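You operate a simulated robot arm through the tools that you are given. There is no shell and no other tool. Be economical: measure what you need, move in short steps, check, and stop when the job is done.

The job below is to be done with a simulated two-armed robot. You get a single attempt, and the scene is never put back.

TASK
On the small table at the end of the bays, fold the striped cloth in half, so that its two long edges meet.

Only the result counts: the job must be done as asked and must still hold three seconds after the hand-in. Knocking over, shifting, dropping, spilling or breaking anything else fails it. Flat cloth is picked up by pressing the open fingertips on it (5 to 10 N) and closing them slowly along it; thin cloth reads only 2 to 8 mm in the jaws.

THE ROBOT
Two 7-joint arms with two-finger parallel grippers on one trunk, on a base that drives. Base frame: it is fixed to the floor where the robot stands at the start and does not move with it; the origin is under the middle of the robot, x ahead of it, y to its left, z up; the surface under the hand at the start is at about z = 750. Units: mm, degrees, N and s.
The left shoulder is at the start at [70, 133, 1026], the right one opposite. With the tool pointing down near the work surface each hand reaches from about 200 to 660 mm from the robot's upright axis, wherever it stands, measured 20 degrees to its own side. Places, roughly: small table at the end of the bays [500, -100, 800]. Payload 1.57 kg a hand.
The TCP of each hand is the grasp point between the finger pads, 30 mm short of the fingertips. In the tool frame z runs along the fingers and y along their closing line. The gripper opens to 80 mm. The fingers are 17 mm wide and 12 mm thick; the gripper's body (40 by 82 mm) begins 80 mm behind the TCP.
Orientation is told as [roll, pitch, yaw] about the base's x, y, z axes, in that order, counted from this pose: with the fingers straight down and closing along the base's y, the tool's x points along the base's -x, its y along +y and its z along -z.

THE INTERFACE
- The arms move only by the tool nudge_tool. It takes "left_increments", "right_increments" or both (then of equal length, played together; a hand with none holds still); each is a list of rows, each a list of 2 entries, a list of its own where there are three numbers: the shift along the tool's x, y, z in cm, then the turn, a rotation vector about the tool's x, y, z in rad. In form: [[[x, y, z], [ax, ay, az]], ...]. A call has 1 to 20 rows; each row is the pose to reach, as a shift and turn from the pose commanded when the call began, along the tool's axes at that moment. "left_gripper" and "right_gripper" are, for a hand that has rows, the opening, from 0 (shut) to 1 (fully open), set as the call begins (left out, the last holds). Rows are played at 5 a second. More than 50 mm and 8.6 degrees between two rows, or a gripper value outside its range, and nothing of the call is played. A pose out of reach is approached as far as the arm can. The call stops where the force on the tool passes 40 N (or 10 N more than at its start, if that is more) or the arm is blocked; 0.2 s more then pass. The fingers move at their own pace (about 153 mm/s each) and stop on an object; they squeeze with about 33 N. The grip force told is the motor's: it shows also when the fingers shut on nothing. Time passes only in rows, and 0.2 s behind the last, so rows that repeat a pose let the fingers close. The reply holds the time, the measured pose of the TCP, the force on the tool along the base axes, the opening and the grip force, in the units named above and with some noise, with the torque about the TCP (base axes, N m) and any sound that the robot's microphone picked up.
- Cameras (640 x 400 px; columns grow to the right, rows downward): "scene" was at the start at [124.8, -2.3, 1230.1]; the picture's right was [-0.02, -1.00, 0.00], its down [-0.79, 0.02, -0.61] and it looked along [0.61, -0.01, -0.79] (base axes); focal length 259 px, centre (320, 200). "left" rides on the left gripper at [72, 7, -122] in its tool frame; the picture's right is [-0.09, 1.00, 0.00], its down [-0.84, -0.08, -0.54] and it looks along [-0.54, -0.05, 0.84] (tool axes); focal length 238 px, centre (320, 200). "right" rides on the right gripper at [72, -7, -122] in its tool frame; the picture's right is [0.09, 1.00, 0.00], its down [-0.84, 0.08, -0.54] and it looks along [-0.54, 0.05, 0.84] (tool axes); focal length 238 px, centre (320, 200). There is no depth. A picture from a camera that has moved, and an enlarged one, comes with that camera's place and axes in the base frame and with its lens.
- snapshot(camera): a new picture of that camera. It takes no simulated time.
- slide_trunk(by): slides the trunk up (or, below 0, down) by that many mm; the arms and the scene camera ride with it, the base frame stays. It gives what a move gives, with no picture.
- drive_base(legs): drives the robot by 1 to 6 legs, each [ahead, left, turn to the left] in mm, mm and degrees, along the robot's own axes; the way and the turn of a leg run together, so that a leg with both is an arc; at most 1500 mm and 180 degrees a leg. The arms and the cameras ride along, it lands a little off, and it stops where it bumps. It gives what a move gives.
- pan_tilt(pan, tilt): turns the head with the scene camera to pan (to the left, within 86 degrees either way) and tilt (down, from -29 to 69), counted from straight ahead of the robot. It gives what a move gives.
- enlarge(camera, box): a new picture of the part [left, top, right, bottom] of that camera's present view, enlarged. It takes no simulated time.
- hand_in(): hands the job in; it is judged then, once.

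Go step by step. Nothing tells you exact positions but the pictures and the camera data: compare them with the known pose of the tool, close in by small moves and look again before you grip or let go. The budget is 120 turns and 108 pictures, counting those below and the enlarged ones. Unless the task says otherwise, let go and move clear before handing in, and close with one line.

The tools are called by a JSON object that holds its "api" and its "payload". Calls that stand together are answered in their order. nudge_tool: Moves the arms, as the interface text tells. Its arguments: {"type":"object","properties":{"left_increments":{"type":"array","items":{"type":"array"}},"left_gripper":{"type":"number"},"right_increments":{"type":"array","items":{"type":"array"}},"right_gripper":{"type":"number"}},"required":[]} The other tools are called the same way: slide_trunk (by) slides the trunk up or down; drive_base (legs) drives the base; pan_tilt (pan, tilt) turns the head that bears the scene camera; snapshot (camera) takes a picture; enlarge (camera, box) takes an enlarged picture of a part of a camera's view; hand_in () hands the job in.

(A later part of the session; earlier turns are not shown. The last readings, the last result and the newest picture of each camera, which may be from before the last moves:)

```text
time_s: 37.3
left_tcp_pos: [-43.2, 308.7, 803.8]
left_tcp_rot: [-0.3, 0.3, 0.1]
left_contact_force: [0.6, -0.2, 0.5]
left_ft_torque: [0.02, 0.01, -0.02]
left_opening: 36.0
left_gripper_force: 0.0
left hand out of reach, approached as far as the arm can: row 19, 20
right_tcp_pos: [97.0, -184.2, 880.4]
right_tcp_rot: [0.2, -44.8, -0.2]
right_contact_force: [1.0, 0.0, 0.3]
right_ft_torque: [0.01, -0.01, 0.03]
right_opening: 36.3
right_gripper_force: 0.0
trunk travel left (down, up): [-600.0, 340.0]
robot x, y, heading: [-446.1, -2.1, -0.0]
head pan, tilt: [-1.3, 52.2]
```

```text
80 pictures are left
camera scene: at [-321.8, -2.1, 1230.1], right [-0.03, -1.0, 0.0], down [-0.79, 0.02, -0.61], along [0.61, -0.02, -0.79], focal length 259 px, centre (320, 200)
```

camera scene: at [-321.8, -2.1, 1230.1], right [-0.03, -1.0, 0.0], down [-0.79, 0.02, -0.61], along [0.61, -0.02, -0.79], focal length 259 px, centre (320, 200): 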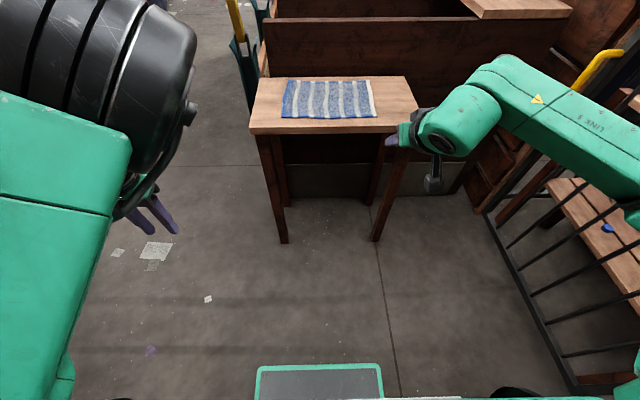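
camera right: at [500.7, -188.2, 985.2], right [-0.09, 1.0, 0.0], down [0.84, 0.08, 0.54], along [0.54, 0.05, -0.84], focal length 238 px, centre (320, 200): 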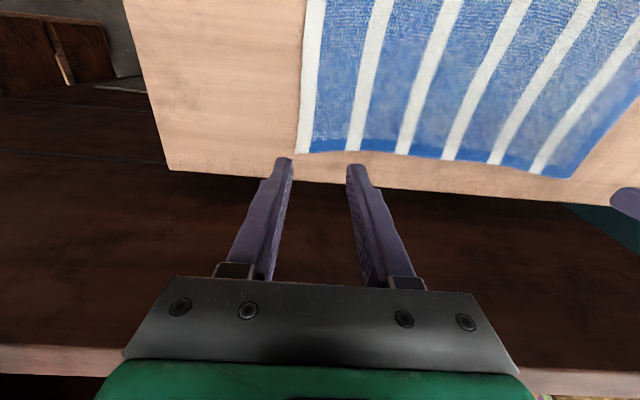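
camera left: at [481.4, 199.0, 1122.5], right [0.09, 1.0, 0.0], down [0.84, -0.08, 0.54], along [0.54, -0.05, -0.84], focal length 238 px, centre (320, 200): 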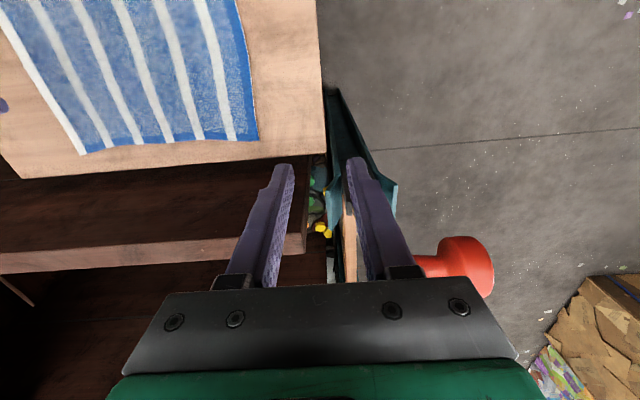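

The left arm now reaches close in. I'm extending it to the same relative hover position and testing the 45° pitch there.

{"api": "nudge_tool", "payload": {"left_increments": [[[-2.2, -3, -1], [0, 0, 0]], [[-4.3, -6, -2], [0, 0, 0]], [[-6.5, -9, -3], [0, 0, 0]], [[-8.6, -12, -4], [0, 0, 0]], [[-10.8, -15, -5], [0, 0, 0]], [[-13, -18, -6], [0, 0, 0]], [[-15, -21, -7], [0, 0, 0]], [[-17.2, -23.6, -7.6], [0, 0, 0]], [[-17, -23.6, -7.6], [0, -0.13, 0]], [[-16.5, -23.6, -7.6], [0, -0.26, 0]], [[-16, -23.6, -7.6], [0, -0.39, 0]], [[-15.5, -23.6, -7.6], [0, -0.52, 0]], [[-15, -23.6, -7.6], [0, -0.65, 0]], [[-14.2, -23.6, -7.6], [0, -0.78, 0]], [[-14.2, -23.6, -7.6], [0, -0.78, 0]]]}}

{"api": "snapshot", "payload": {"camera": "scene"}}

```text
time_s: 40.5
left_tcp_pos: [183.2, 248.9, 848.6]
left_tcp_rot: [0.0, -44.6, -0.1]
left_contact_force: [-0.3, 0.1, -0.2]
left_ft_torque: [0.03, 0.01, 0.02]
left_opening: 36.0
left_gripper_force: 0.1
left hand out of reach, approached as far as the arm can: row 1, 2, 3, 4, 5, 6, 7, 8, 9, 10, 11, 12, 13, 14, 15
right_tcp_pos: [99.6, -182.7, 880.3]
right_tcp_rot: [0.1, -44.7, 0.0]
right_contact_force: [0.4, -0.3, -0.3]
right_ft_torque: [-0.01, -0.01, -0.02]
right_opening: 36.1
right_gripper_force: 0.0
trunk travel left (down, up): [-600.0, 340.0]
robot x, y, heading: [-445.8, -1.0, -0.3]
head pan, tilt: [-1.3, 52.2]
```

```text
79 pictures are left
camera scene: at [-320.3, -0.9, 1229.9], right [-0.03, -1.0, 0.0], down [-0.79, 0.02, -0.61], along [0.61, -0.02, -0.79], focal length 259 px, centre (320, 200)
```

scene: 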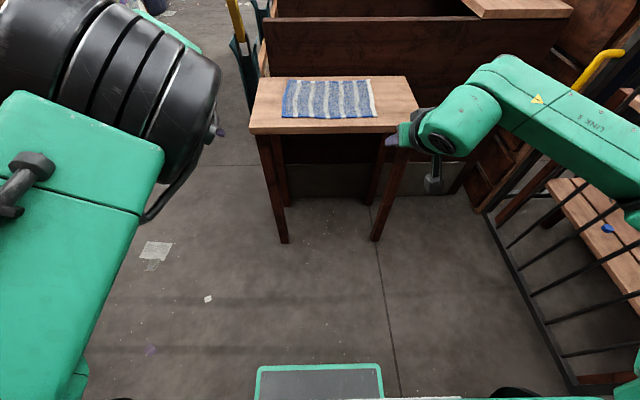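

The left arm is now limited in a different direction, so its wrist may be flipped compared with the right arm. I'm turning the head to compare the two arms' configurations.

{"api": "pan_tilt", "payload": {"pan": 45, "tilt": 35}}

{"api": "snapshot", "payload": {"camera": "scene"}}

{"api": "pan_tilt", "payload": {"pan": -45, "tilt": 35}}

{"api": "snapshot", "payload": {"camera": "scene"}}

```text
time_s: 41.7
left_tcp_pos: [182.6, 248.7, 849.0]
left_tcp_rot: [0.1, -44.6, -0.4]
left_contact_force: [-0.5, 0.1, 0.8]
left_ft_torque: [0.02, -0.03, -0.02]
left_opening: 36.0
left_gripper_force: 0.1
right_tcp_pos: [97.4, -183.6, 882.1]
right_tcp_rot: [0.1, -44.8, -0.3]
right_contact_force: [-0.6, 0.0, -0.3]
right_ft_torque: [0.03, -0.01, -0.02]
right_opening: 36.2
right_gripper_force: 0.0
trunk travel left (down, up): [-600.0, 340.0]
robot x, y, heading: [-449.5, 0.6, 0.1]
head pan, tilt: [45.0, 35.0]
```

```text
78 pictures are left
camera scene: at [-334.0, 61.7, 1254.7], right [0.7, -0.71, 0.0], down [-0.41, -0.4, -0.82], along [0.58, 0.58, -0.57], focal length 259 px, centre (320, 200)
```

scene: 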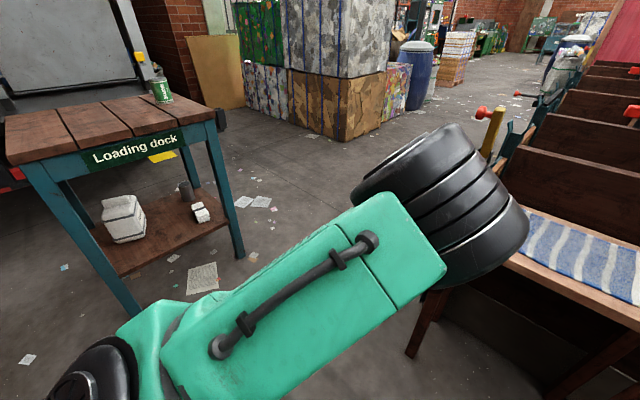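

```text
time_s: 43.3
left_tcp_pos: [181.3, 247.1, 848.6]
left_tcp_rot: [-0.1, -44.5, -0.3]
left_contact_force: [-0.3, 0.6, -0.2]
left_ft_torque: [0.0, 0.0, -0.02]
left_opening: 36.2
left_gripper_force: 0.1
right_tcp_pos: [98.1, -183.6, 880.6]
right_tcp_rot: [0.1, -44.7, -0.2]
right_contact_force: [-0.2, 0.5, -0.3]
right_ft_torque: [0.0, -0.01, 0.03]
right_opening: 36.0
right_gripper_force: 0.0
trunk travel left (down, up): [-600.0, 340.0]
robot x, y, heading: [-446.6, -2.2, -0.2]
head pan, tilt: [-45.0, 35.0]
```

```text
77 pictures are left
camera scene: at [-334.5, -62.6, 1254.8], right [-0.71, -0.71, 0.0], down [-0.4, 0.41, -0.82], along [0.58, -0.58, -0.57], focal length 259 px, centre (320, 200)
```

scene: 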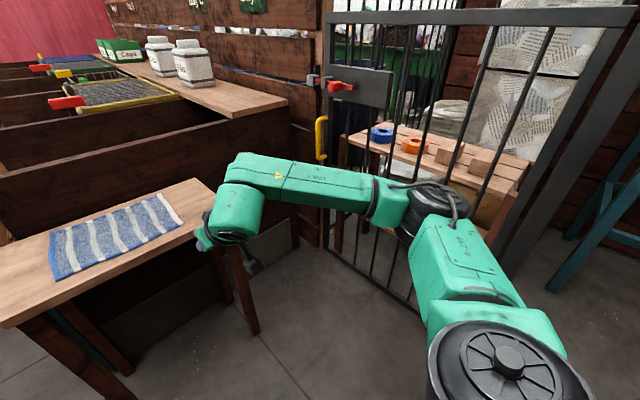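

The comparison is clear: the left elbow went from outside, down under, to inside, and I have been turning it the long way round, over the top. I'm reversing that: straighten, roll the fingers outward, then take the elbow down and out.

{"api": "pan_tilt", "payload": {"pan": 20, "tilt": 45}}

{"api": "nudge_tool", "payload": {"left_increments": [[[-0.1, -2.2, -1.3], [0, 0.13, 0]], [[-0.3, -4.4, -2.6], [0, 0.26, 0]], [[-0.4, -6.6, -4], [0, 0.39, 0]], [[-0.6, -8.8, -5.3], [0, 0.52, 0]], [[-0.8, -11, -6.6], [0, 0.65, 0]], [[-0.9, -13.3, -7.9], [0, 0.778, 0]], [[-0.9, -13.3, -7.9], [0, 0.778, 0]]]}}

{"api": "nudge_tool", "payload": {"left_increments": [[[0, 0, 0], [-0.13, 0, 0]], [[0, 0, 0], [-0.26, 0, 0]], [[0, 0, 0], [-0.39, 0, 0]], [[0, 0, 0], [-0.5, 0, 0]], [[0, 0, 0], [-0.5, 0, 0]]]}}

{"api": "snapshot", "payload": {"camera": "scene"}}

```text
time_s: 44.7
left_tcp_pos: [182.7, 247.2, 849.0]
left_tcp_rot: [0.0, -44.5, -0.3]
left_contact_force: [0.8, -0.1, 0.4]
left_ft_torque: [0.0, -0.03, -0.01]
left_opening: 35.7
left_gripper_force: 0.0
right_tcp_pos: [98.9, -183.5, 881.2]
right_tcp_rot: [0.2, -44.7, -0.2]
right_contact_force: [-0.1, 0.2, 0.0]
right_ft_torque: [0.0, -0.01, 0.02]
right_opening: 35.9
right_gripper_force: 0.1
trunk travel left (down, up): [-600.0, 340.0]
robot x, y, heading: [-449.8, 2.1, -0.1]
head pan, tilt: [20.0, 45.0]
```

```text
time_s: 46.3
left_tcp_pos: [135.2, 106.0, 916.2]
left_tcp_rot: [0.3, 0.3, -0.2]
left_contact_force: [0.3, 0.5, -0.2]
left_ft_torque: [0.05, -0.02, -0.02]
left_opening: 35.9
left_gripper_force: 0.1
left hand out of reach, approached as far as the arm can: row 1, 2, 3, 4, 5, 6
right_tcp_pos: [97.2, -185.2, 880.1]
right_tcp_rot: [0.4, -44.7, -0.5]
right_contact_force: [0.4, 0.4, -0.7]
right_ft_torque: [0.01, -0.02, 0.02]
right_opening: 36.1
right_gripper_force: 0.0
trunk travel left (down, up): [-600.0, 340.0]
robot x, y, heading: [-451.0, 2.6, -0.3]
head pan, tilt: [20.0, 45.0]
```

```text
time_s: 47.5
left_tcp_pos: [133.5, 141.5, 897.2]
left_tcp_rot: [28.7, 0.2, -0.1]
left_contact_force: [1.2, -0.3, 0.5]
left_ft_torque: [0.02, -0.02, 0.0]
left_opening: 35.9
left_gripper_force: 0.1
left hand out of reach, approached as far as the arm can: row 1, 3, 4, 5
right_tcp_pos: [97.4, -183.6, 880.8]
right_tcp_rot: [0.1, -44.8, -0.2]
right_contact_force: [-0.3, -0.8, -0.5]
right_ft_torque: [0.01, -0.04, 0.03]
right_opening: 36.0
right_gripper_force: 0.0
trunk travel left (down, up): [-600.0, 340.0]
robot x, y, heading: [-448.1, -1.8, -0.1]
head pan, tilt: [20.0, 45.0]
```

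```text
76 pictures are left
camera scene: at [-321.2, 27.3, 1240.1], right [0.34, -0.94, 0.0], down [-0.66, -0.24, -0.71], along [0.67, 0.24, -0.71], focal length 259 px, centre (320, 200)
```

scene: 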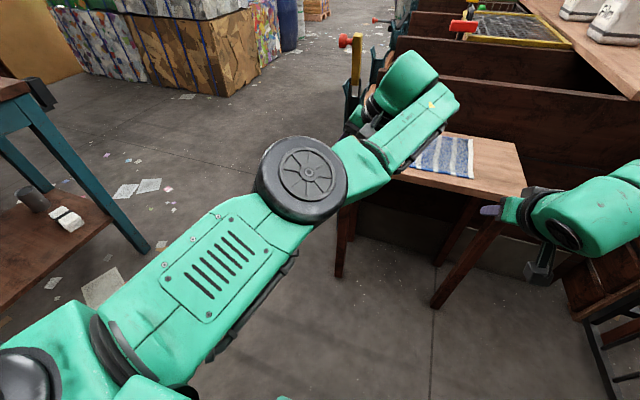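

The elbow is back inside with the cap up. I'm now pitching the hand forward while pulling it closer, which earlier brought the elbow down under.

{"api": "nudge_tool", "payload": {"left_increments": [[[1, -0.2, 0], [0.05, -0.12, 0]], [[2, -0.4, 0], [0.1, -0.24, 0]], [[3, -0.6, 0], [0.15, -0.36, 0]], [[4, -0.8, 0], [0.2, -0.48, 0]], [[5, -1, 0], [0.25, -0.6, 0]], [[6, -1.3, 0], [0.3, -0.72, 0]], [[7, -1.5, 0], [0.35, -0.84, 0]], [[8, -1.8, 0], [0.35, -0.95, 0]], [[8, -1.8, 0], [0.35, -0.95, 0]], [[8, -1.8, 0], [0.35, -0.95, 0]]]}}

{"api": "snapshot", "payload": {"camera": "scene"}}

```text
time_s: 49.7
left_tcp_pos: [280.3, 74.7, 920.1]
left_tcp_rot: [16.4, -39.4, -17.0]
left_contact_force: [0.4, 0.2, 0.2]
left_ft_torque: [0.0, 0.02, 0.01]
left_opening: 35.7
left_gripper_force: 0.1
left hand out of reach, approached as far as the arm can: row 1, 2, 3, 4, 5, 6, 7, 8, 9, 10
right_tcp_pos: [98.4, -183.3, 880.9]
right_tcp_rot: [0.2, -44.7, -0.2]
right_contact_force: [0.5, 0.0, -0.7]
right_ft_torque: [-0.02, 0.02, 0.04]
right_opening: 36.0
right_gripper_force: 0.0
trunk travel left (down, up): [-600.0, 340.0]
robot x, y, heading: [-447.3, -0.9, 0.1]
head pan, tilt: [20.0, 45.0]
```

```text
75 pictures are left
camera scene: at [-320.2, 27.3, 1240.0], right [0.34, -0.94, 0.0], down [-0.67, -0.24, -0.71], along [0.67, 0.24, -0.71], focal length 259 px, centre (320, 200)
```

scene: 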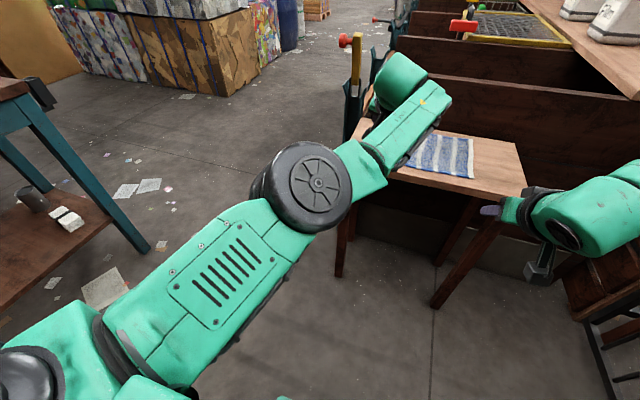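

The left arm is now almost straight, which explains the limit. I'm pulling the hand straight back toward the robot with the forward pitch kept, to make the elbow fold.

{"api": "nudge_tool", "payload": {"left_increments": [[[2.5, -0.4, -1.7], [0, 0, 0]], [[5, -0.8, -3.4], [0, 0, 0]], [[7.4, -1.2, -5.1], [0, 0, 0]], [[9.9, -1.7, -6.8], [0, 0, 0]], [[12.4, -2.1, -8.5], [0, 0, 0]], [[14.8, -2.5, -10.2], [0, 0, 0]], [[14.8, -2.5, -10.2], [0, 0, 0]], [[14.8, -2.5, -10.2], [0, 0, 0]]]}}

{"api": "snapshot", "payload": {"camera": "scene"}}

```text
time_s: 51.5
left_tcp_pos: [276.4, 62.8, 917.5]
left_tcp_rot: [16.3, -39.3, -17.2]
left_contact_force: [0.6, -0.2, 0.1]
left_ft_torque: [0.02, 0.02, 0.0]
left_opening: 36.0
left_gripper_force: 0.1
left hand out of reach, approached as far as the arm can: row 1, 2, 3, 4, 5, 6, 7, 8
right_tcp_pos: [97.4, -183.7, 880.9]
right_tcp_rot: [0.1, -44.8, -0.2]
right_contact_force: [0.2, -0.2, 0.3]
right_ft_torque: [-0.01, -0.01, -0.01]
right_opening: 36.0
right_gripper_force: 0.0
trunk travel left (down, up): [-600.0, 340.0]
robot x, y, heading: [-445.5, 4.8, -0.3]
head pan, tilt: [20.0, 45.0]
```

```text
74 pictures are left
camera scene: at [-320.1, 27.4, 1239.9], right [0.34, -0.94, 0.0], down [-0.67, -0.24, -0.71], along [0.67, 0.24, -0.71], focal length 259 px, centre (320, 200)
```

scene: 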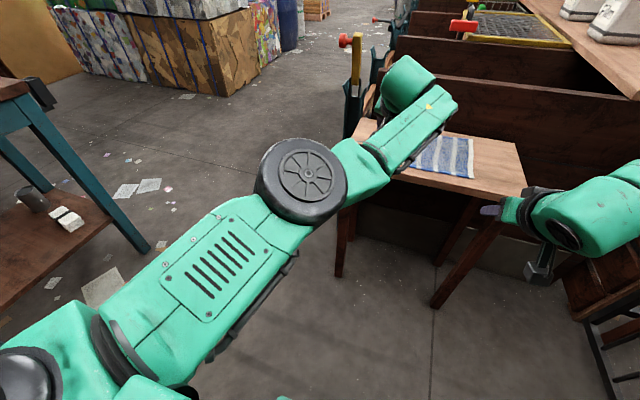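

Stuck at near-full extension. I'm going back to the vertical hover and then repeating the in-place pitch that took the elbow underneath before.

{"api": "nudge_tool", "payload": {"left_increments": [[[2.25, -0.25, -1.17], [0.028, 0.119, -0.0315]], [[4.5, -0.5, -2.33], [0.056, 0.239, -0.063]], [[6.75, -0.76, -3.5], [0.0845, 0.358, -0.0945]], [[9, -1, -4.66], [0.113, 0.477, -0.126]], [[11.25, -1.27, -5.83], [0.141, 0.597, -0.1575]], [[13.5, -1.52, -7], [0.169, 0.716, -0.189]], [[13.5, -1.52, -7], [0.169, 0.716, -0.189]]]}}

{"api": "nudge_tool", "payload": {"left_increments": [[[0.7, 0, 0], [0, -0.13, 0]], [[1.4, 0, 0], [0, -0.26, 0]], [[2, 0, 0], [0, -0.39, 0]], [[2.5, 0, 0], [0, -0.52, 0]], [[3, 0, 0], [0, -0.65, 0]], [[3, 0, 0], [0, -0.78, 0]], [[3, 0, 0], [0, -0.78, 0]], [[3, 0, 0], [0, -0.78, 0]]]}}

{"api": "snapshot", "payload": {"camera": "scene"}}

```text
time_s: 53.1
left_tcp_pos: [142.0, 68.7, 878.5]
left_tcp_rot: [0.0, 0.1, 0.2]
left_contact_force: [-0.2, 0.3, 0.0]
left_ft_torque: [-0.01, -0.01, 0.01]
left_opening: 36.2
left_gripper_force: 0.1
left hand out of reach, approached as far as the arm can: row 2, 3, 4, 5, 6, 7
right_tcp_pos: [97.6, -183.6, 882.5]
right_tcp_rot: [0.2, -44.8, -0.2]
right_contact_force: [0.1, 0.3, -0.6]
right_ft_torque: [0.01, 0.0, 0.04]
right_opening: 35.9
right_gripper_force: 0.1
trunk travel left (down, up): [-600.0, 340.0]
robot x, y, heading: [-444.2, -0.6, 0.1]
head pan, tilt: [20.0, 45.0]
```

```text
time_s: 54.9
left_tcp_pos: [287.1, 48.6, 908.1]
left_tcp_rot: [0.1, -44.7, 0.2]
left_contact_force: [0.3, 0.5, -0.6]
left_ft_torque: [0.0, -0.02, 0.0]
left_opening: 35.9
left_gripper_force: 0.1
left hand out of reach, approached as far as the arm can: row 1, 2, 3, 4, 5, 6, 7, 8
right_tcp_pos: [98.1, -182.6, 881.3]
right_tcp_rot: [0.1, -44.8, -0.2]
right_contact_force: [-0.3, -0.3, 0.4]
right_ft_torque: [0.01, -0.01, 0.02]
right_opening: 35.8
right_gripper_force: 0.1
trunk travel left (down, up): [-600.0, 340.0]
robot x, y, heading: [-443.6, 3.8, -0.3]
head pan, tilt: [20.0, 45.0]
```

```text
73 pictures are left
camera scene: at [-320.1, 27.4, 1239.9], right [0.34, -0.94, 0.0], down [-0.67, -0.24, -0.71], along [0.67, 0.24, -0.71], focal length 259 px, centre (320, 200)
```

scene: 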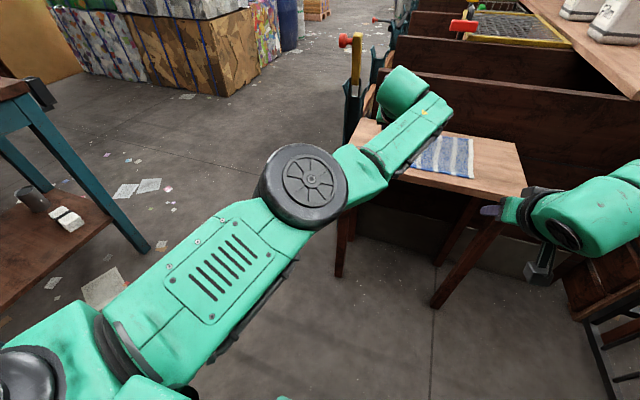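

The pattern suggests a forearm-roll joint at its limit, where outward roll drags the elbow along (up, then in, then under). I'm straightening, then rolling the fingers far outward to drag the elbow underneath.

{"api": "nudge_tool", "payload": {"left_increments": [[[2.2, 1.67, -2.7], [0, 0.13, 0]], [[4.4, 3.33, -5.4], [0, 0.26, 0]], [[6.6, 5, -8], [0, 0.39, 0]], [[8.8, 6.67, -10.7], [0, 0.52, 0]], [[11, 8.3, -13.4], [0, 0.65, 0]], [[13.2, 10, -16.1], [0, 0.78, 0]], [[13.2, 10, -16.1], [0, 0.78, 0]]]}}

{"api": "nudge_tool", "payload": {"left_increments": [[[0, 0, 0], [-0.13, 0, 0]], [[0, 0, 0], [-0.26, 0, 0]], [[0, 0, 0], [-0.39, 0, 0]], [[0, 0, 0], [-0.52, 0, 0]], [[0, 0, 0], [-0.65, 0, 0]], [[0, 0, 0], [-0.78, 0, 0]], [[0, 0, 0], [-0.91, 0, 0]], [[0, 0, 0], [-1.04, 0, 0]], [[0, 0, 0], [-1.17, 0, 0]], [[0, 0, 0], [-1.3, 0, 0]], [[0, 0, 0], [-1.3, 0, 0]]]}}

{"api": "snapshot", "payload": {"camera": "scene"}}

```text
time_s: 56.5
left_tcp_pos: [126.8, 154.9, 930.5]
left_tcp_rot: [0.1, 0.1, 0.1]
left_contact_force: [0.5, 0.2, 0.4]
left_ft_torque: [-0.03, 0.01, -0.01]
left_opening: 36.2
left_gripper_force: 0.1
left hand out of reach, approached as far as the arm can: row 1, 2, 3, 4, 5, 6, 7
right_tcp_pos: [99.0, -184.8, 880.6]
right_tcp_rot: [0.2, -44.8, -0.2]
right_contact_force: [0.2, -0.3, 0.3]
right_ft_torque: [0.01, -0.03, 0.0]
right_opening: 36.3
right_gripper_force: 0.1
trunk travel left (down, up): [-600.0, 340.0]
robot x, y, heading: [-445.1, 4.6, 0.1]
head pan, tilt: [20.0, 45.0]
```

```text
time_s: 58.9
left_tcp_pos: [114.1, 172.0, 931.9]
left_tcp_rot: [74.7, -0.1, 0.1]
left_contact_force: [0.1, 0.6, -0.4]
left_ft_torque: [-0.02, -0.01, 0.0]
left_opening: 36.0
left_gripper_force: 0.0
left hand out of reach, approached as far as the arm can: row 7, 8, 9, 10, 11
right_tcp_pos: [97.4, -183.8, 880.0]
right_tcp_rot: [0.1, -44.8, -0.2]
right_contact_force: [0.0, -0.3, -0.6]
right_ft_torque: [0.04, -0.03, 0.0]
right_opening: 36.0
right_gripper_force: 0.1
trunk travel left (down, up): [-600.0, 340.0]
robot x, y, heading: [-445.7, 1.2, -0.3]
head pan, tilt: [20.0, 45.0]
```

```text
72 pictures are left
camera scene: at [-320.6, 26.5, 1240.0], right [0.34, -0.94, 0.0], down [-0.67, -0.24, -0.71], along [0.67, 0.24, -0.71], focal length 259 px, centre (320, 200)
```

scene: 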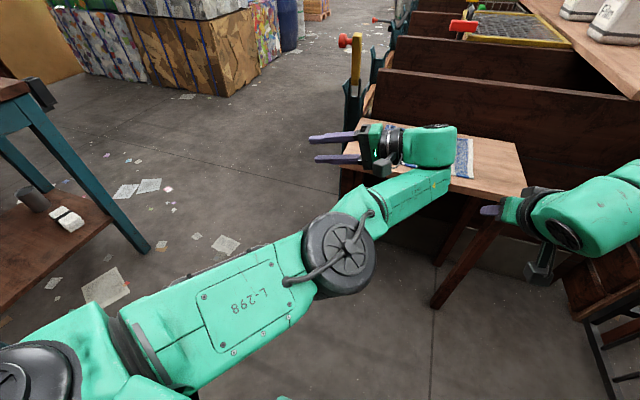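

The labelled plate and cable now face up on the left arm, matching the right arm's normal configuration. I'm unrolling while bringing the hand back to the original relative pose.

{"api": "nudge_tool", "payload": {"left_increments": [[[0.7, -0.2, 0], [0.13, 0, 0]], [[1.4, -0.4, 0.1], [0.26, 0, 0]], [[2.1, -0.6, 0.1], [0.39, 0, 0]], [[2.8, -0.8, 0.2], [0.52, 0, 0]], [[3.5, -1, 0.3], [0.65, 0, 0]], [[4.2, -1.2, 0.3], [0.78, 0, 0]], [[5, -1.4, 0.4], [0.91, 0, 0]], [[6, -1.7, 0.4], [1.04, 0, 0]], [[7, -2, 0.5], [1.17, 0, 0]], [[7.6, -2.1, 0.6], [1.303, 0, 0]], [[7.6, -2.1, 0.6], [1.303, 0, 0]]]}}

{"api": "snapshot", "payload": {"camera": "scene"}}

```text
time_s: 61.3
left_tcp_pos: [115.7, 197.8, 909.1]
left_tcp_rot: [-0.1, 0.0, 0.1]
left_contact_force: [0.4, 0.1, -0.2]
left_ft_torque: [0.0, -0.01, 0.0]
left_opening: 36.1
left_gripper_force: 0.1
left hand out of reach, approached as far as the arm can: row 1, 2, 3, 4, 5, 6, 7, 8, 9, 10, 11
right_tcp_pos: [97.0, -183.8, 882.7]
right_tcp_rot: [0.2, -44.9, -0.2]
right_contact_force: [0.0, -0.2, -0.5]
right_ft_torque: [0.01, 0.01, 0.06]
right_opening: 35.9
right_gripper_force: 0.2
trunk travel left (down, up): [-600.0, 340.0]
robot x, y, heading: [-445.6, -0.6, -0.2]
head pan, tilt: [20.0, 45.0]
```

```text
71 pictures are left
camera scene: at [-320.4, 26.7, 1240.0], right [0.34, -0.94, 0.0], down [-0.67, -0.24, -0.71], along [0.67, 0.24, -0.71], focal length 259 px, centre (320, 200)
```

scene: 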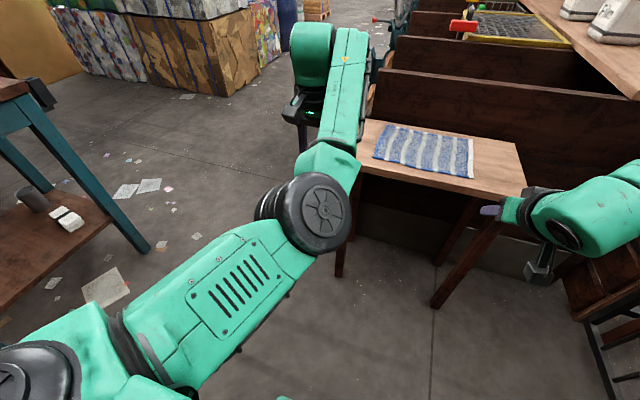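

The real constraint seems to be the elbow: it passed through straight and is stuck bent slightly the wrong way, so the hand can't come closer. I'm extending the left arm fully out to the open left-front, then pulling it back so it bends properly.

{"api": "nudge_tool", "payload": {"left_increments": [[[-1, 4, -0.5], [0, 0, 0]], [[-2, 8, -1], [0, 0, 0]], [[-3, 12, -2], [0, 0, 0]], [[-4, 16, -3], [0, 0, 0]], [[-5, 20, -4], [0, 0, 0]], [[-6, 24, -5], [0, 0, 0]], [[-7, 28, -6], [0, 0, 0]], [[-8, 32, -6], [0, 0, 0]], [[-9, 36, -6], [0, 0, 0]], [[-10, 40, -6], [0, 0, 0]], [[-11, 44, -6], [0, 0, 0]], [[-12, 48, -6], [0, 0, 0]], [[-13, 52, -6], [0, 0, 0]], [[-13, 52, -6], [0, 0, 0]]]}}

{"api": "snapshot", "payload": {"camera": "scene"}}

```text
time_s: 64.3
left_tcp_pos: [47.5, 533.0, 921.0]
left_tcp_rot: [-0.1, -0.1, 0.1]
left_contact_force: [0.5, -0.2, 0.9]
left_ft_torque: [0.0, -0.02, -0.03]
left_opening: 36.0
left_gripper_force: 0.0
left hand out of reach, approached as far as the arm can: row 3, 4, 5, 6, 7, 8, 9, 10, 11, 12, 13, 14
right_tcp_pos: [97.5, -184.2, 881.4]
right_tcp_rot: [0.2, -44.7, -0.1]
right_contact_force: [0.7, -0.2, 0.1]
right_ft_torque: [-0.01, 0.02, -0.02]
right_opening: 35.9
right_gripper_force: 0.0
trunk travel left (down, up): [-600.0, 340.0]
robot x, y, heading: [-443.0, -4.1, -0.2]
head pan, tilt: [20.0, 45.0]
```

```text
70 pictures are left
camera scene: at [-320.1, 26.9, 1240.0], right [0.34, -0.94, 0.0], down [-0.67, -0.24, -0.71], along [0.67, 0.24, -0.71], focal length 259 px, centre (320, 200)
```

scene: 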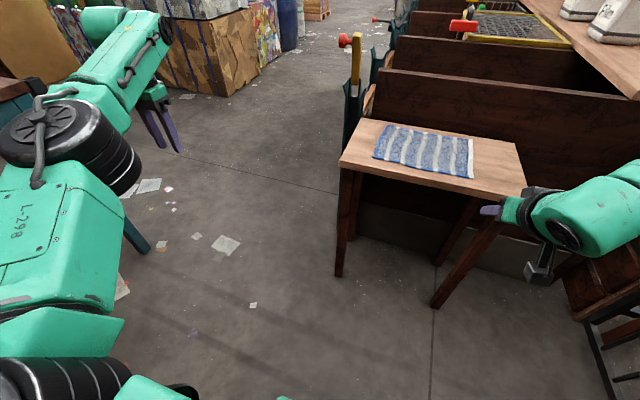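

Now the left arm looks like the original: label up and elbow outside. I'm bringing the hand back in to the starting relative pose.

{"api": "nudge_tool", "payload": {"left_increments": [[[0.5, -4, 0], [0, 0, 0]], [[1, -8, 0], [0, 0, 0]], [[1, -12, 0], [0, 0, 0]], [[1, -16, 0], [0, 0, 0]], [[1, -20, 0], [0, 0, 0]], [[1, -24, 0.5], [0, 0, 0]], [[1, -28, 1], [0, 0, 0]], [[1, -32, 1], [0, 0, 0]], [[1, -35.8, 1], [0, 0, 0]], [[1, -35.8, 1], [0, 0, 0]]]}}

{"api": "snapshot", "payload": {"camera": "scene"}}

```text
time_s: 66.5
left_tcp_pos: [30.3, 175.8, 910.4]
left_tcp_rot: [-0.2, 0.0, 0.1]
left_contact_force: [0.5, 0.7, -0.1]
left_ft_torque: [-0.01, 0.02, 0.01]
left_opening: 35.9
left_gripper_force: 0.1
right_tcp_pos: [97.7, -183.4, 881.4]
right_tcp_rot: [0.1, -44.8, -0.1]
right_contact_force: [0.5, -0.2, 0.5]
right_ft_torque: [-0.02, -0.03, -0.03]
right_opening: 36.0
right_gripper_force: 0.1
trunk travel left (down, up): [-600.0, 340.0]
robot x, y, heading: [-445.1, -1.2, -0.1]
head pan, tilt: [20.0, 45.0]
```

```text
69 pictures are left
camera scene: at [-320.4, 28.2, 1240.0], right [0.34, -0.94, 0.0], down [-0.67, -0.24, -0.71], along [0.67, 0.24, -0.71], focal length 259 px, centre (320, 200)
```

scene: 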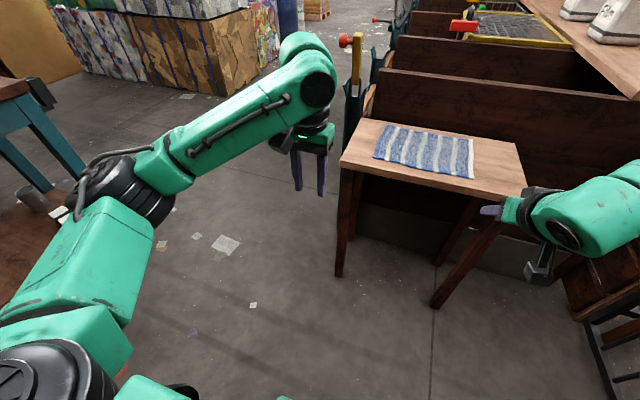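

The left arm is restored. I'm testing the 45° release pose for both hands at the relative position they will have after the drive back, about 485 mm ahead.

{"api": "nudge_tool", "payload": {"left_increments": [[[0, -0.8, 1], [0, -0.13, 0]], [[-0.3, -1.6, 2], [0, -0.26, 0]], [[-0.5, -2.4, 3], [0, -0.39, 0]], [[-0.7, -3.2, 4], [0, -0.52, 0]], [[-1, -4, 5], [0, -0.65, 0]], [[-1, -4.8, 6], [0, -0.78, 0]], [[-1, -4.8, 8], [0, -0.78, 0]]], "right_increments": [[[1.4, 0.9, 0], [0, 0, 0]], [[2.8, 1.8, 0], [0, 0, 0]], [[4.2, 2.7, 0], [0, 0, 0]], [[5.6, 3.6, 0], [0, 0, 0]], [[7, 4.5, 0], [0, 0, 0]], [[8.5, 5.5, 0], [0, 0, 0]], [[8.5, 5.5, 0], [0, 0, 0]]]}}

{"api": "snapshot", "payload": {"camera": "scene"}}

```text
time_s: 68.1
left_tcp_pos: [41.8, 125.9, 833.0]
left_tcp_rot: [-0.3, -44.9, 0.3]
left_contact_force: [-0.3, -0.3, 0.4]
left_ft_torque: [-0.03, 0.02, -0.01]
left_opening: 36.5
left_gripper_force: 0.1
right_tcp_pos: [37.7, -127.9, 821.7]
right_tcp_rot: [0.1, -44.8, -0.2]
right_contact_force: [-0.5, 0.3, 0.1]
right_ft_torque: [-0.03, -0.02, -0.02]
right_opening: 35.9
right_gripper_force: 0.0
trunk travel left (down, up): [-600.0, 340.0]
robot x, y, heading: [-446.6, 4.7, -0.1]
head pan, tilt: [20.0, 45.0]
```

```text
68 pictures are left
camera scene: at [-320.0, 27.4, 1240.0], right [0.34, -0.94, 0.0], down [-0.67, -0.24, -0.71], along [0.66, 0.24, -0.71], focal length 259 px, centre (320, 200)
```

scene: 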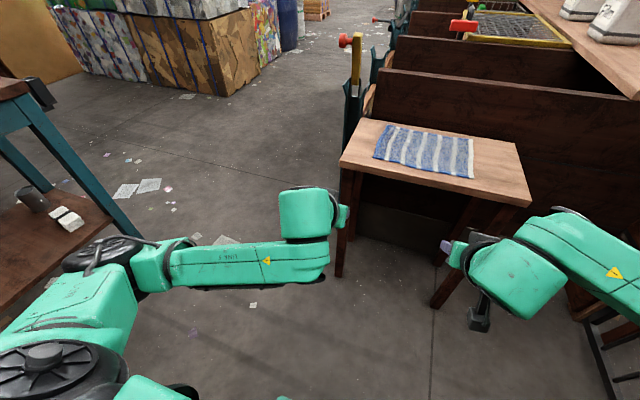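

Both hands reach the release pose cleanly. I'm now straightening both, setting them 260 mm apart, and driving back in to y=-55 so the cloth is centred.

{"api": "nudge_tool", "payload": {"left_increments": [[[-1, 0, 0], [0, 0.13, 0]], [[-2, 0.1, -0.1], [0, 0.26, 0]], [[-3, 0.2, -0.2], [0, 0.39, 0]], [[-4, 0.3, -0.3], [0, 0.52, 0]], [[-5, 0.4, -0.3], [0, 0.65, 0]], [[-6.3, 0.4, -0.4], [0, 0.783, 0]], [[-6.3, 0.4, -0.4], [0, 0.783, 0]]], "right_increments": [[[-1.2, 0, -0.1], [0, 0.13, 0]], [[-2.4, -0.1, -0.3], [0, 0.26, 0]], [[-3.6, -0.1, -0.5], [0, 0.39, 0]], [[-4.9, -0.2, -0.6], [0, 0.52, 0]], [[-6.2, -0.2, -0.8], [0, 0.65, 0]], [[-7.35, -0.2, -0.9], [0, 0.782, 0]], [[-7.35, -0.2, -0.9], [0, 0.782, 0]]]}}

{"api": "pan_tilt", "payload": {"pan": 0, "tilt": 52}}

{"api": "drive_base", "payload": {"legs": [[445, -55, 0]]}}

{"api": "snapshot", "payload": {"camera": "scene"}}

{"api": "snapshot", "payload": {"camera": "left"}}

{"api": "snapshot", "payload": {"camera": "right"}}

```text
time_s: 69.7
left_tcp_pos: [82.2, 131.6, 883.5]
left_tcp_rot: [-0.2, 0.1, 0.1]
left_contact_force: [-0.2, 0.7, 1.1]
left_ft_torque: [-0.02, -0.01, 0.0]
left_opening: 35.9
left_gripper_force: 0.0
right_tcp_pos: [83.6, -129.3, 879.9]
right_tcp_rot: [0.1, 0.2, 0.0]
right_contact_force: [0.5, -0.3, 0.5]
right_ft_torque: [0.04, 0.01, -0.01]
right_opening: 35.9
right_gripper_force: 0.2
trunk travel left (down, up): [-600.0, 340.0]
robot x, y, heading: [-448.2, 1.6, -0.3]
head pan, tilt: [20.0, 45.0]
```

```text
time_s: 70.5
left_tcp_pos: [83.1, 131.2, 881.1]
left_tcp_rot: [-0.3, 0.1, 0.1]
left_contact_force: [-0.4, -0.4, -1.1]
left_ft_torque: [-0.02, 0.04, 0.0]
left_opening: 36.0
left_gripper_force: 0.1
right_tcp_pos: [84.5, -129.6, 879.8]
right_tcp_rot: [0.1, 0.1, -0.1]
right_contact_force: [0.6, 0.9, 0.2]
right_ft_torque: [-0.01, -0.01, -0.01]
right_opening: 36.1
right_gripper_force: 0.0
trunk travel left (down, up): [-600.0, 340.0]
robot x, y, heading: [-442.6, -1.0, -0.1]
head pan, tilt: [0.0, 52.0]
```

```text
time_s: 73.2
left_tcp_pos: [529.2, 72.7, 880.6]
left_tcp_rot: [-0.2, 0.1, 0.1]
left_contact_force: [-0.6, 0.2, -0.3]
left_ft_torque: [0.0, 0.02, 0.01]
left_opening: 36.3
left_gripper_force: 0.0
right_tcp_pos: [530.7, -188.6, 880.3]
right_tcp_rot: [0.2, 0.0, 0.0]
right_contact_force: [-0.7, -0.3, -0.5]
right_ft_torque: [0.03, 0.02, 0.01]
right_opening: 36.3
right_gripper_force: 0.0
trunk travel left (down, up): [-600.0, 340.0]
robot x, y, heading: [3.8, -58.5, -0.3]
head pan, tilt: [0.0, 52.0]
```

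```text
67 pictures are left
camera scene: at [124.8, -58.0, 1230.4], right [0.0, -1.0, 0.0], down [-0.79, 0.0, -0.62], along [0.62, 0.0, -0.79], focal length 259 px, centre (320, 200)
```

scene: 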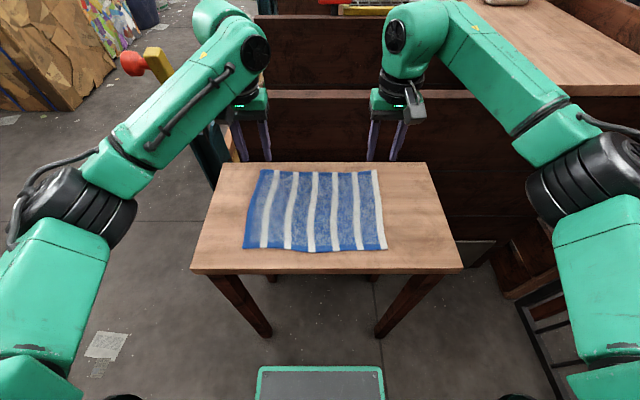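

```text
66 pictures are left
camera left: at [457.9, 80.3, 1002.3], right [0.09, 1.0, 0.0], down [0.84, -0.07, 0.54], along [0.54, -0.05, -0.84], focal length 238 px, centre (320, 200)
```

left: 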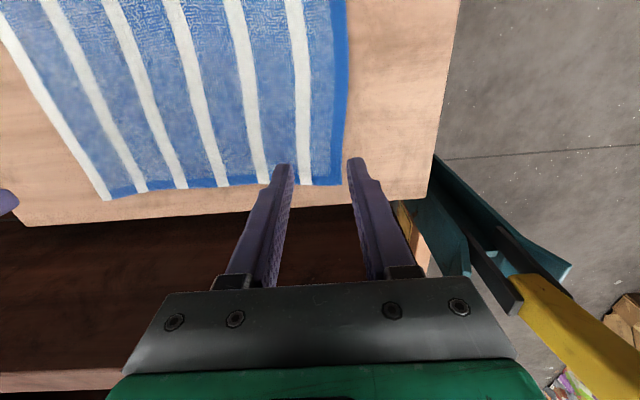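

```text
65 pictures are left
camera right: at [459.0, -195.3, 1002.1], right [-0.09, 1.0, 0.0], down [0.84, 0.07, 0.54], along [0.54, 0.05, -0.84], focal length 238 px, centre (320, 200)
```

right: 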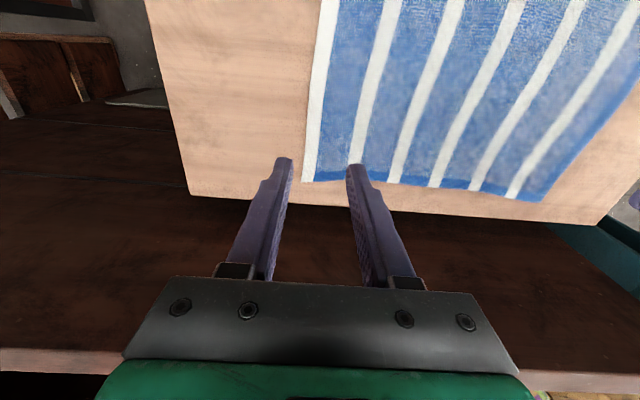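

The cloth is undisturbed, with its far corners at about (599, 92) and (595, -202). I'm narrowing both jaws to 28 mm and going down to just above the far edge, keeping both fingers inside the cloth.

{"api": "nudge_tool", "payload": {"left_increments": [[[-3, -0.5, 2], [0, 0, 0]], [[-6.2, -0.9, 4], [0, 0, 0]], [[-6.2, -0.9, 6.5], [0, 0, 0]], [[-6.2, -0.9, 8], [0, 0, 0]], [[-6.2, -0.9, 8], [0, 0, 0]]], "right_increments": [[[-3, 0.8, 2], [0, 0, 0]], [[-5.6, 1.45, 4], [0, 0, 0]], [[-5.6, 1.45, 6.5], [0, 0, 0]], [[-5.6, 1.45, 8], [0, 0, 0]], [[-5.6, 1.45, 8], [0, 0, 0]]], "left_gripper": 0.35, "right_gripper": 0.35}}

{"api": "snapshot", "payload": {"camera": "left"}}

{"api": "snapshot", "payload": {"camera": "right"}}

{"api": "enlarge", "payload": {"camera": "scene", "box": [220, 130, 420, 255]}}

```text
time_s: 74.4
left_tcp_pos: [591.4, 64.3, 800.0]
left_tcp_rot: [-0.1, 0.0, 0.0]
left_contact_force: [-0.1, 0.4, 0.2]
left_ft_torque: [-0.01, -0.02, -0.01]
left_opening: 27.9
left_gripper_force: 0.0
right_tcp_pos: [587.5, -172.3, 799.1]
right_tcp_rot: [0.1, 0.0, -0.1]
right_contact_force: [-0.4, 0.5, -0.4]
right_ft_torque: [0.02, 0.01, 0.01]
right_opening: 28.0
right_gripper_force: 0.2
trunk travel left (down, up): [-600.0, 340.0]
robot x, y, heading: [1.9, -64.2, -0.1]
head pan, tilt: [0.0, 52.0]
```

```text
64 pictures are left
camera left: at [520.1, 71.4, 921.9], right [0.09, 1.0, 0.0], down [0.84, -0.08, 0.54], along [0.54, -0.05, -0.84], focal length 238 px, centre (320, 200)
```

left: 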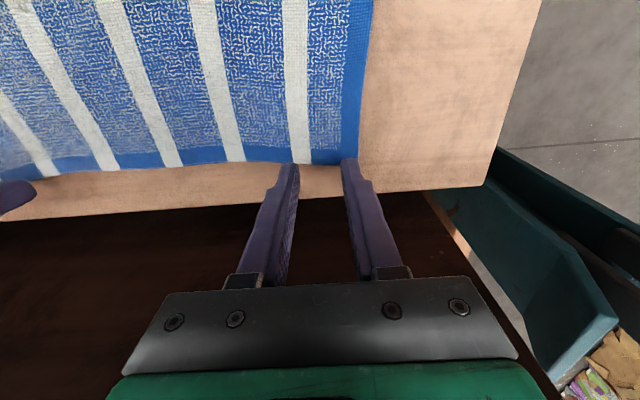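

```text
63 pictures are left
camera right: at [514.6, -179.9, 922.5], right [-0.09, 1.0, 0.0], down [0.84, 0.07, 0.54], along [0.54, 0.05, -0.84], focal length 238 px, centre (320, 200)
```

right: 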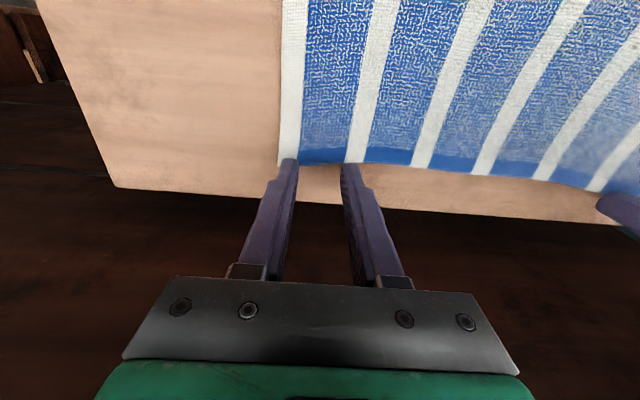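

```text
3.20 times, centred on (320, 192) of scene
camera zoom: at [124.3, -58.0, 1230.4], right [0.0, -1.0, 0.0], down [-0.79, 0.0, -0.62], along [0.62, 0.0, -0.79], focal length 829 px, centre (320, 224)
```

zoom: 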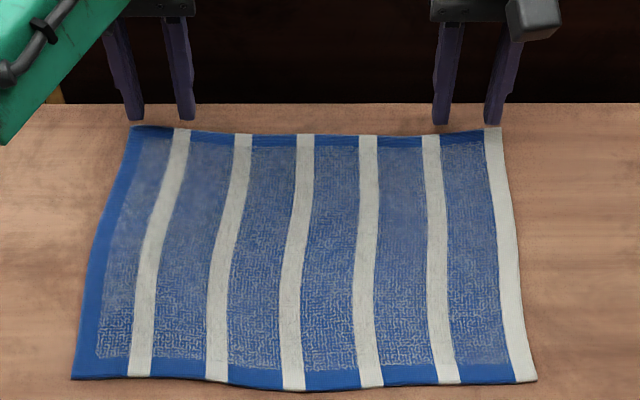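

The fingers line up with the corners. I'm shifting 3 mm inward and going down in small steps to feel for the surface.

{"api": "nudge_tool", "payload": {"left_increments": [[[0.3, 0, 0.5], [0, 0, 0]], [[0.3, 0, 1.0], [0, 0, 0]], [[0.3, 0, 1.4], [0, 0, 0]], [[0.3, 0, 1.6], [0, 0, 0]], [[0.3, 0, 1.7], [0, 0, 0]], [[0.3, 0, 1.7], [0, 0, 0]]], "right_increments": [[[0.3, 0, 0.5], [0, 0, 0]], [[0.3, 0, 1.0], [0, 0, 0]], [[0.3, 0, 1.4], [0, 0, 0]], [[0.3, 0, 1.6], [0, 0, 0]], [[0.3, 0, 1.7], [0, 0, 0]], [[0.3, 0, 1.7], [0, 0, 0]]]}}

```text
time_s: 75.8
left_tcp_pos: [587.9, 63.8, 784.1]
left_tcp_rot: [-0.2, 0.1, 0.0]
left_contact_force: [0.1, -0.7, 0.2]
left_ft_torque: [0.01, 0.01, 0.02]
left_opening: 28.2
left_gripper_force: 0.0
right_tcp_pos: [584.8, -173.2, 783.3]
right_tcp_rot: [0.2, 0.0, 0.0]
right_contact_force: [1.7, -0.4, 7.0]
right_ft_torque: [0.0, 0.0, 0.0]
right_opening: 28.3
right_gripper_force: 0.1
trunk travel left (down, up): [-600.0, 340.0]
robot x, y, heading: [-2.8, -57.0, -0.2]
head pan, tilt: [0.0, 52.0]
```

The right hand is on the cloth at 7 N. The left needs about another millimetre.

{"api": "nudge_tool", "payload": {"left_increments": [[[0, 0, 0.05], [0, 0, 0]], [[0, 0, 0.1], [0, 0, 0]], [[0, 0, 0.1], [0, 0, 0]]]}}

```text
time_s: 76.6
left_tcp_pos: [587.4, 62.7, 783.4]
left_tcp_rot: [-0.2, -0.1, 0.0]
left_contact_force: [0.5, 1.1, 2.8]
left_ft_torque: [0.0, -0.02, 0.03]
left_opening: 28.0
left_gripper_force: 0.1
right_tcp_pos: [584.0, -173.0, 782.1]
right_tcp_rot: [0.0, -0.1, -0.1]
right_contact_force: [2.1, -0.3, 8.3]
right_ft_torque: [0.0, -0.05, 0.01]
right_opening: 28.2
right_gripper_force: 0.1
trunk travel left (down, up): [-600.0, 340.0]
robot x, y, heading: [-1.6, -59.8, -0.3]
head pan, tilt: [0.0, 52.0]
```

The left is at 2.8 N, so I'm adding half a millimetre, then closing both jaws slowly in stages.

{"api": "nudge_tool", "payload": {"left_increments": [[[0, 0, 0.05], [0, 0, 0]], [[0, 0, 0.05], [0, 0, 0]]]}}

{"api": "nudge_tool", "payload": {"left_increments": [[[0, 0, 0], [0, 0, 0]], [[0, 0, 0], [0, 0, 0]]], "right_increments": [[[0, 0, 0], [0, 0, 0]], [[0, 0, 0], [0, 0, 0]]], "left_gripper": 0.28, "right_gripper": 0.28}}

{"api": "nudge_tool", "payload": {"left_increments": [[[0, 0, 0], [0, 0, 0]], [[0, 0, 0], [0, 0, 0]]], "right_increments": [[[0, 0, 0], [0, 0, 0]], [[0, 0, 0], [0, 0, 0]]], "left_gripper": 0.21, "right_gripper": 0.21}}

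{"api": "snapshot", "payload": {"camera": "left"}}

{"api": "snapshot", "payload": {"camera": "right"}}

```text
time_s: 77.2
left_tcp_pos: [586.2, 63.5, 784.2]
left_tcp_rot: [-0.2, -0.1, 0.1]
left_contact_force: [1.2, 1.7, 5.0]
left_ft_torque: [0.05, 0.0, -0.03]
left_opening: 27.8
left_gripper_force: 0.0
right_tcp_pos: [581.5, -172.4, 782.8]
right_tcp_rot: [0.1, -0.1, 0.0]
right_contact_force: [2.0, 1.1, 7.2]
right_ft_torque: [-0.04, -0.03, 0.0]
right_opening: 27.6
right_gripper_force: 0.0
trunk travel left (down, up): [-600.0, 340.0]
robot x, y, heading: [-3.1, -59.4, -0.5]
head pan, tilt: [0.0, 52.0]
```

```text
time_s: 77.8
left_tcp_pos: [586.0, 63.4, 783.9]
left_tcp_rot: [-0.2, 0.0, 0.0]
left_contact_force: [-0.6, -1.1, 4.6]
left_ft_torque: [-0.04, 0.02, 0.0]
left_opening: 21.6
left_gripper_force: 0.0
right_tcp_pos: [583.1, -173.2, 783.1]
right_tcp_rot: [0.1, 0.0, 0.0]
right_contact_force: [0.2, 1.2, 6.7]
right_ft_torque: [0.01, -0.01, 0.01]
right_opening: 21.5
right_gripper_force: 0.1
trunk travel left (down, up): [-600.0, 340.0]
robot x, y, heading: [-0.9, -60.2, -0.4]
head pan, tilt: [0.0, 52.0]
```

```text
time_s: 78.4
left_tcp_pos: [586.1, 63.4, 783.6]
left_tcp_rot: [-0.2, 0.0, 0.1]
left_contact_force: [0.2, -0.8, 4.0]
left_ft_torque: [0.0, 0.0, -0.01]
left_opening: 16.2
left_gripper_force: 0.0
right_tcp_pos: [582.5, -172.5, 782.5]
right_tcp_rot: [0.0, -0.1, -0.1]
right_contact_force: [0.0, 0.0, 5.5]
right_ft_torque: [0.01, -0.01, 0.02]
right_opening: 15.5
right_gripper_force: 0.1
trunk travel left (down, up): [-600.0, 340.0]
robot x, y, heading: [2.0, -58.5, -0.1]
head pan, tilt: [0.0, 52.0]
```

```text
61 pictures are left
camera left: at [515.2, 70.6, 904.7], right [0.09, 1.0, 0.0], down [0.84, -0.07, 0.54], along [0.54, -0.05, -0.84], focal length 238 px, centre (320, 200)
```

left: 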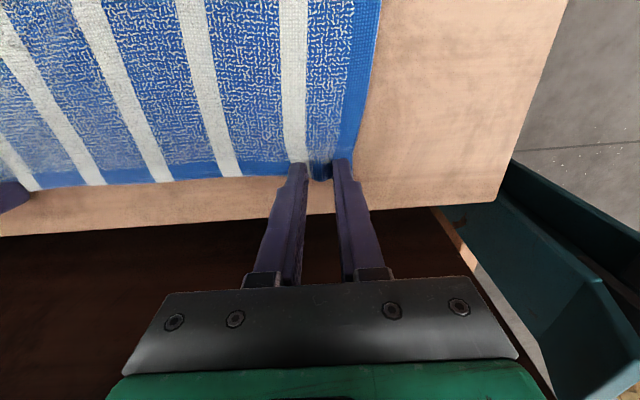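

```text
60 pictures are left
camera right: at [511.0, -180.5, 905.8], right [-0.09, 1.0, 0.0], down [0.84, 0.07, 0.54], along [0.54, 0.05, -0.84], focal length 238 px, centre (320, 200)
```

right: 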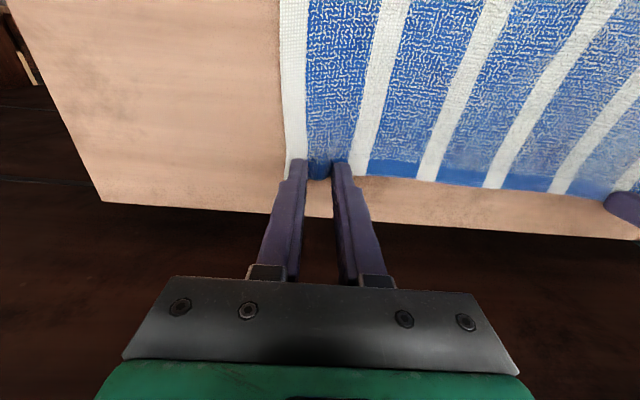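

The cloth is gathering between the fingers on both sides, so I'm finishing the close in stages.

{"api": "nudge_tool", "payload": {"left_increments": [[[0, 0, 0], [0, 0, 0]], [[0, 0, 0], [0, 0, 0]]], "right_increments": [[[0, 0, 0], [0, 0, 0]], [[0, 0, 0], [0, 0, 0]]], "left_gripper": 0.13, "right_gripper": 0.13}}

{"api": "nudge_tool", "payload": {"left_increments": [[[0, 0, 0], [0, 0, 0]], [[0, 0, 0], [0, 0, 0]]], "right_increments": [[[0, 0, 0], [0, 0, 0]], [[0, 0, 0], [0, 0, 0]]], "left_gripper": 0.06, "right_gripper": 0.06}}

{"api": "nudge_tool", "payload": {"left_increments": [[[0, 0, 0], [0, 0, 0]], [[0, 0, 0], [0, 0, 0]], [[0, 0, 0], [0, 0, 0]]], "right_increments": [[[0, 0, 0], [0, 0, 0]], [[0, 0, 0], [0, 0, 0]], [[0, 0, 0], [0, 0, 0]]], "left_gripper": 0, "right_gripper": 0}}

{"api": "snapshot", "payload": {"camera": "left"}}

{"api": "snapshot", "payload": {"camera": "right"}}

```text
time_s: 79.0
left_tcp_pos: [587.6, 64.7, 784.7]
left_tcp_rot: [-0.2, 0.1, 0.0]
left_contact_force: [-0.3, -2.7, 4.8]
left_ft_torque: [-0.07, -0.03, -0.01]
left_opening: 11.3
left_gripper_force: 0.8
right_tcp_pos: [583.4, -173.3, 783.4]
right_tcp_rot: [0.1, -0.1, -0.1]
right_contact_force: [-0.5, 2.1, 5.4]
right_ft_torque: [0.07, 0.05, -0.06]
right_opening: 11.0
right_gripper_force: 0.6
trunk travel left (down, up): [-600.0, 340.0]
robot x, y, heading: [0.1, -54.9, -0.2]
head pan, tilt: [0.0, 52.0]
```

```text
time_s: 79.6
left_tcp_pos: [586.5, 62.6, 784.2]
left_tcp_rot: [-0.1, -0.1, 0.0]
left_contact_force: [0.3, -3.7, 4.2]
left_ft_torque: [-0.12, 0.01, 0.04]
left_opening: 8.6
left_gripper_force: 2.3
right_tcp_pos: [582.9, -172.8, 784.5]
right_tcp_rot: [0.0, -0.1, -0.1]
right_contact_force: [0.7, 3.2, 5.6]
right_ft_torque: [0.14, 0.06, -0.03]
right_opening: 8.3
right_gripper_force: 1.4
trunk travel left (down, up): [-600.0, 340.0]
robot x, y, heading: [-1.9, -57.3, -0.2]
head pan, tilt: [0.0, 52.0]
```

```text
time_s: 80.4
left_tcp_pos: [586.5, 62.9, 783.6]
left_tcp_rot: [-0.1, 0.1, 0.0]
left_contact_force: [-0.3, -7.8, 4.7]
left_ft_torque: [-0.3, 0.03, 0.05]
left_opening: 3.6
left_gripper_force: 24.5
right_tcp_pos: [582.6, -171.9, 783.9]
right_tcp_rot: [0.1, -0.1, -0.1]
right_contact_force: [0.2, 7.8, 5.7]
right_ft_torque: [0.24, 0.01, -0.03]
right_opening: 3.7
right_gripper_force: 24.6
trunk travel left (down, up): [-600.0, 340.0]
robot x, y, heading: [0.4, -54.0, -0.1]
head pan, tilt: [0.0, 52.0]
```

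```text
59 pictures are left
camera left: at [515.3, 70.4, 904.7], right [0.09, 1.0, 0.0], down [0.84, -0.07, 0.54], along [0.54, -0.05, -0.84], focal length 238 px, centre (320, 200)
```

left: 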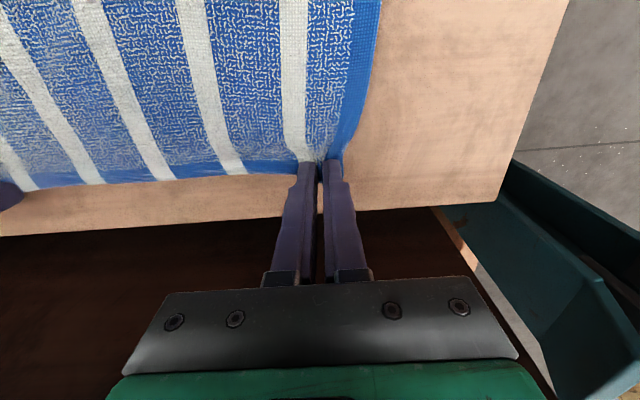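

```text
58 pictures are left
camera right: at [511.2, -180.2, 905.8], right [-0.09, 1.0, 0.0], down [0.84, 0.07, 0.54], along [0.54, 0.05, -0.84], focal length 238 px, centre (320, 200)
```

right: 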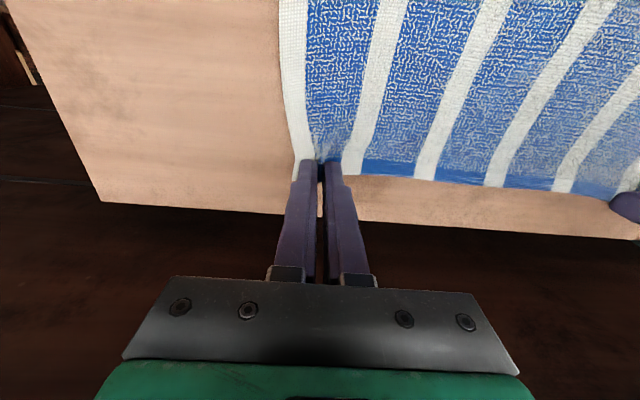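

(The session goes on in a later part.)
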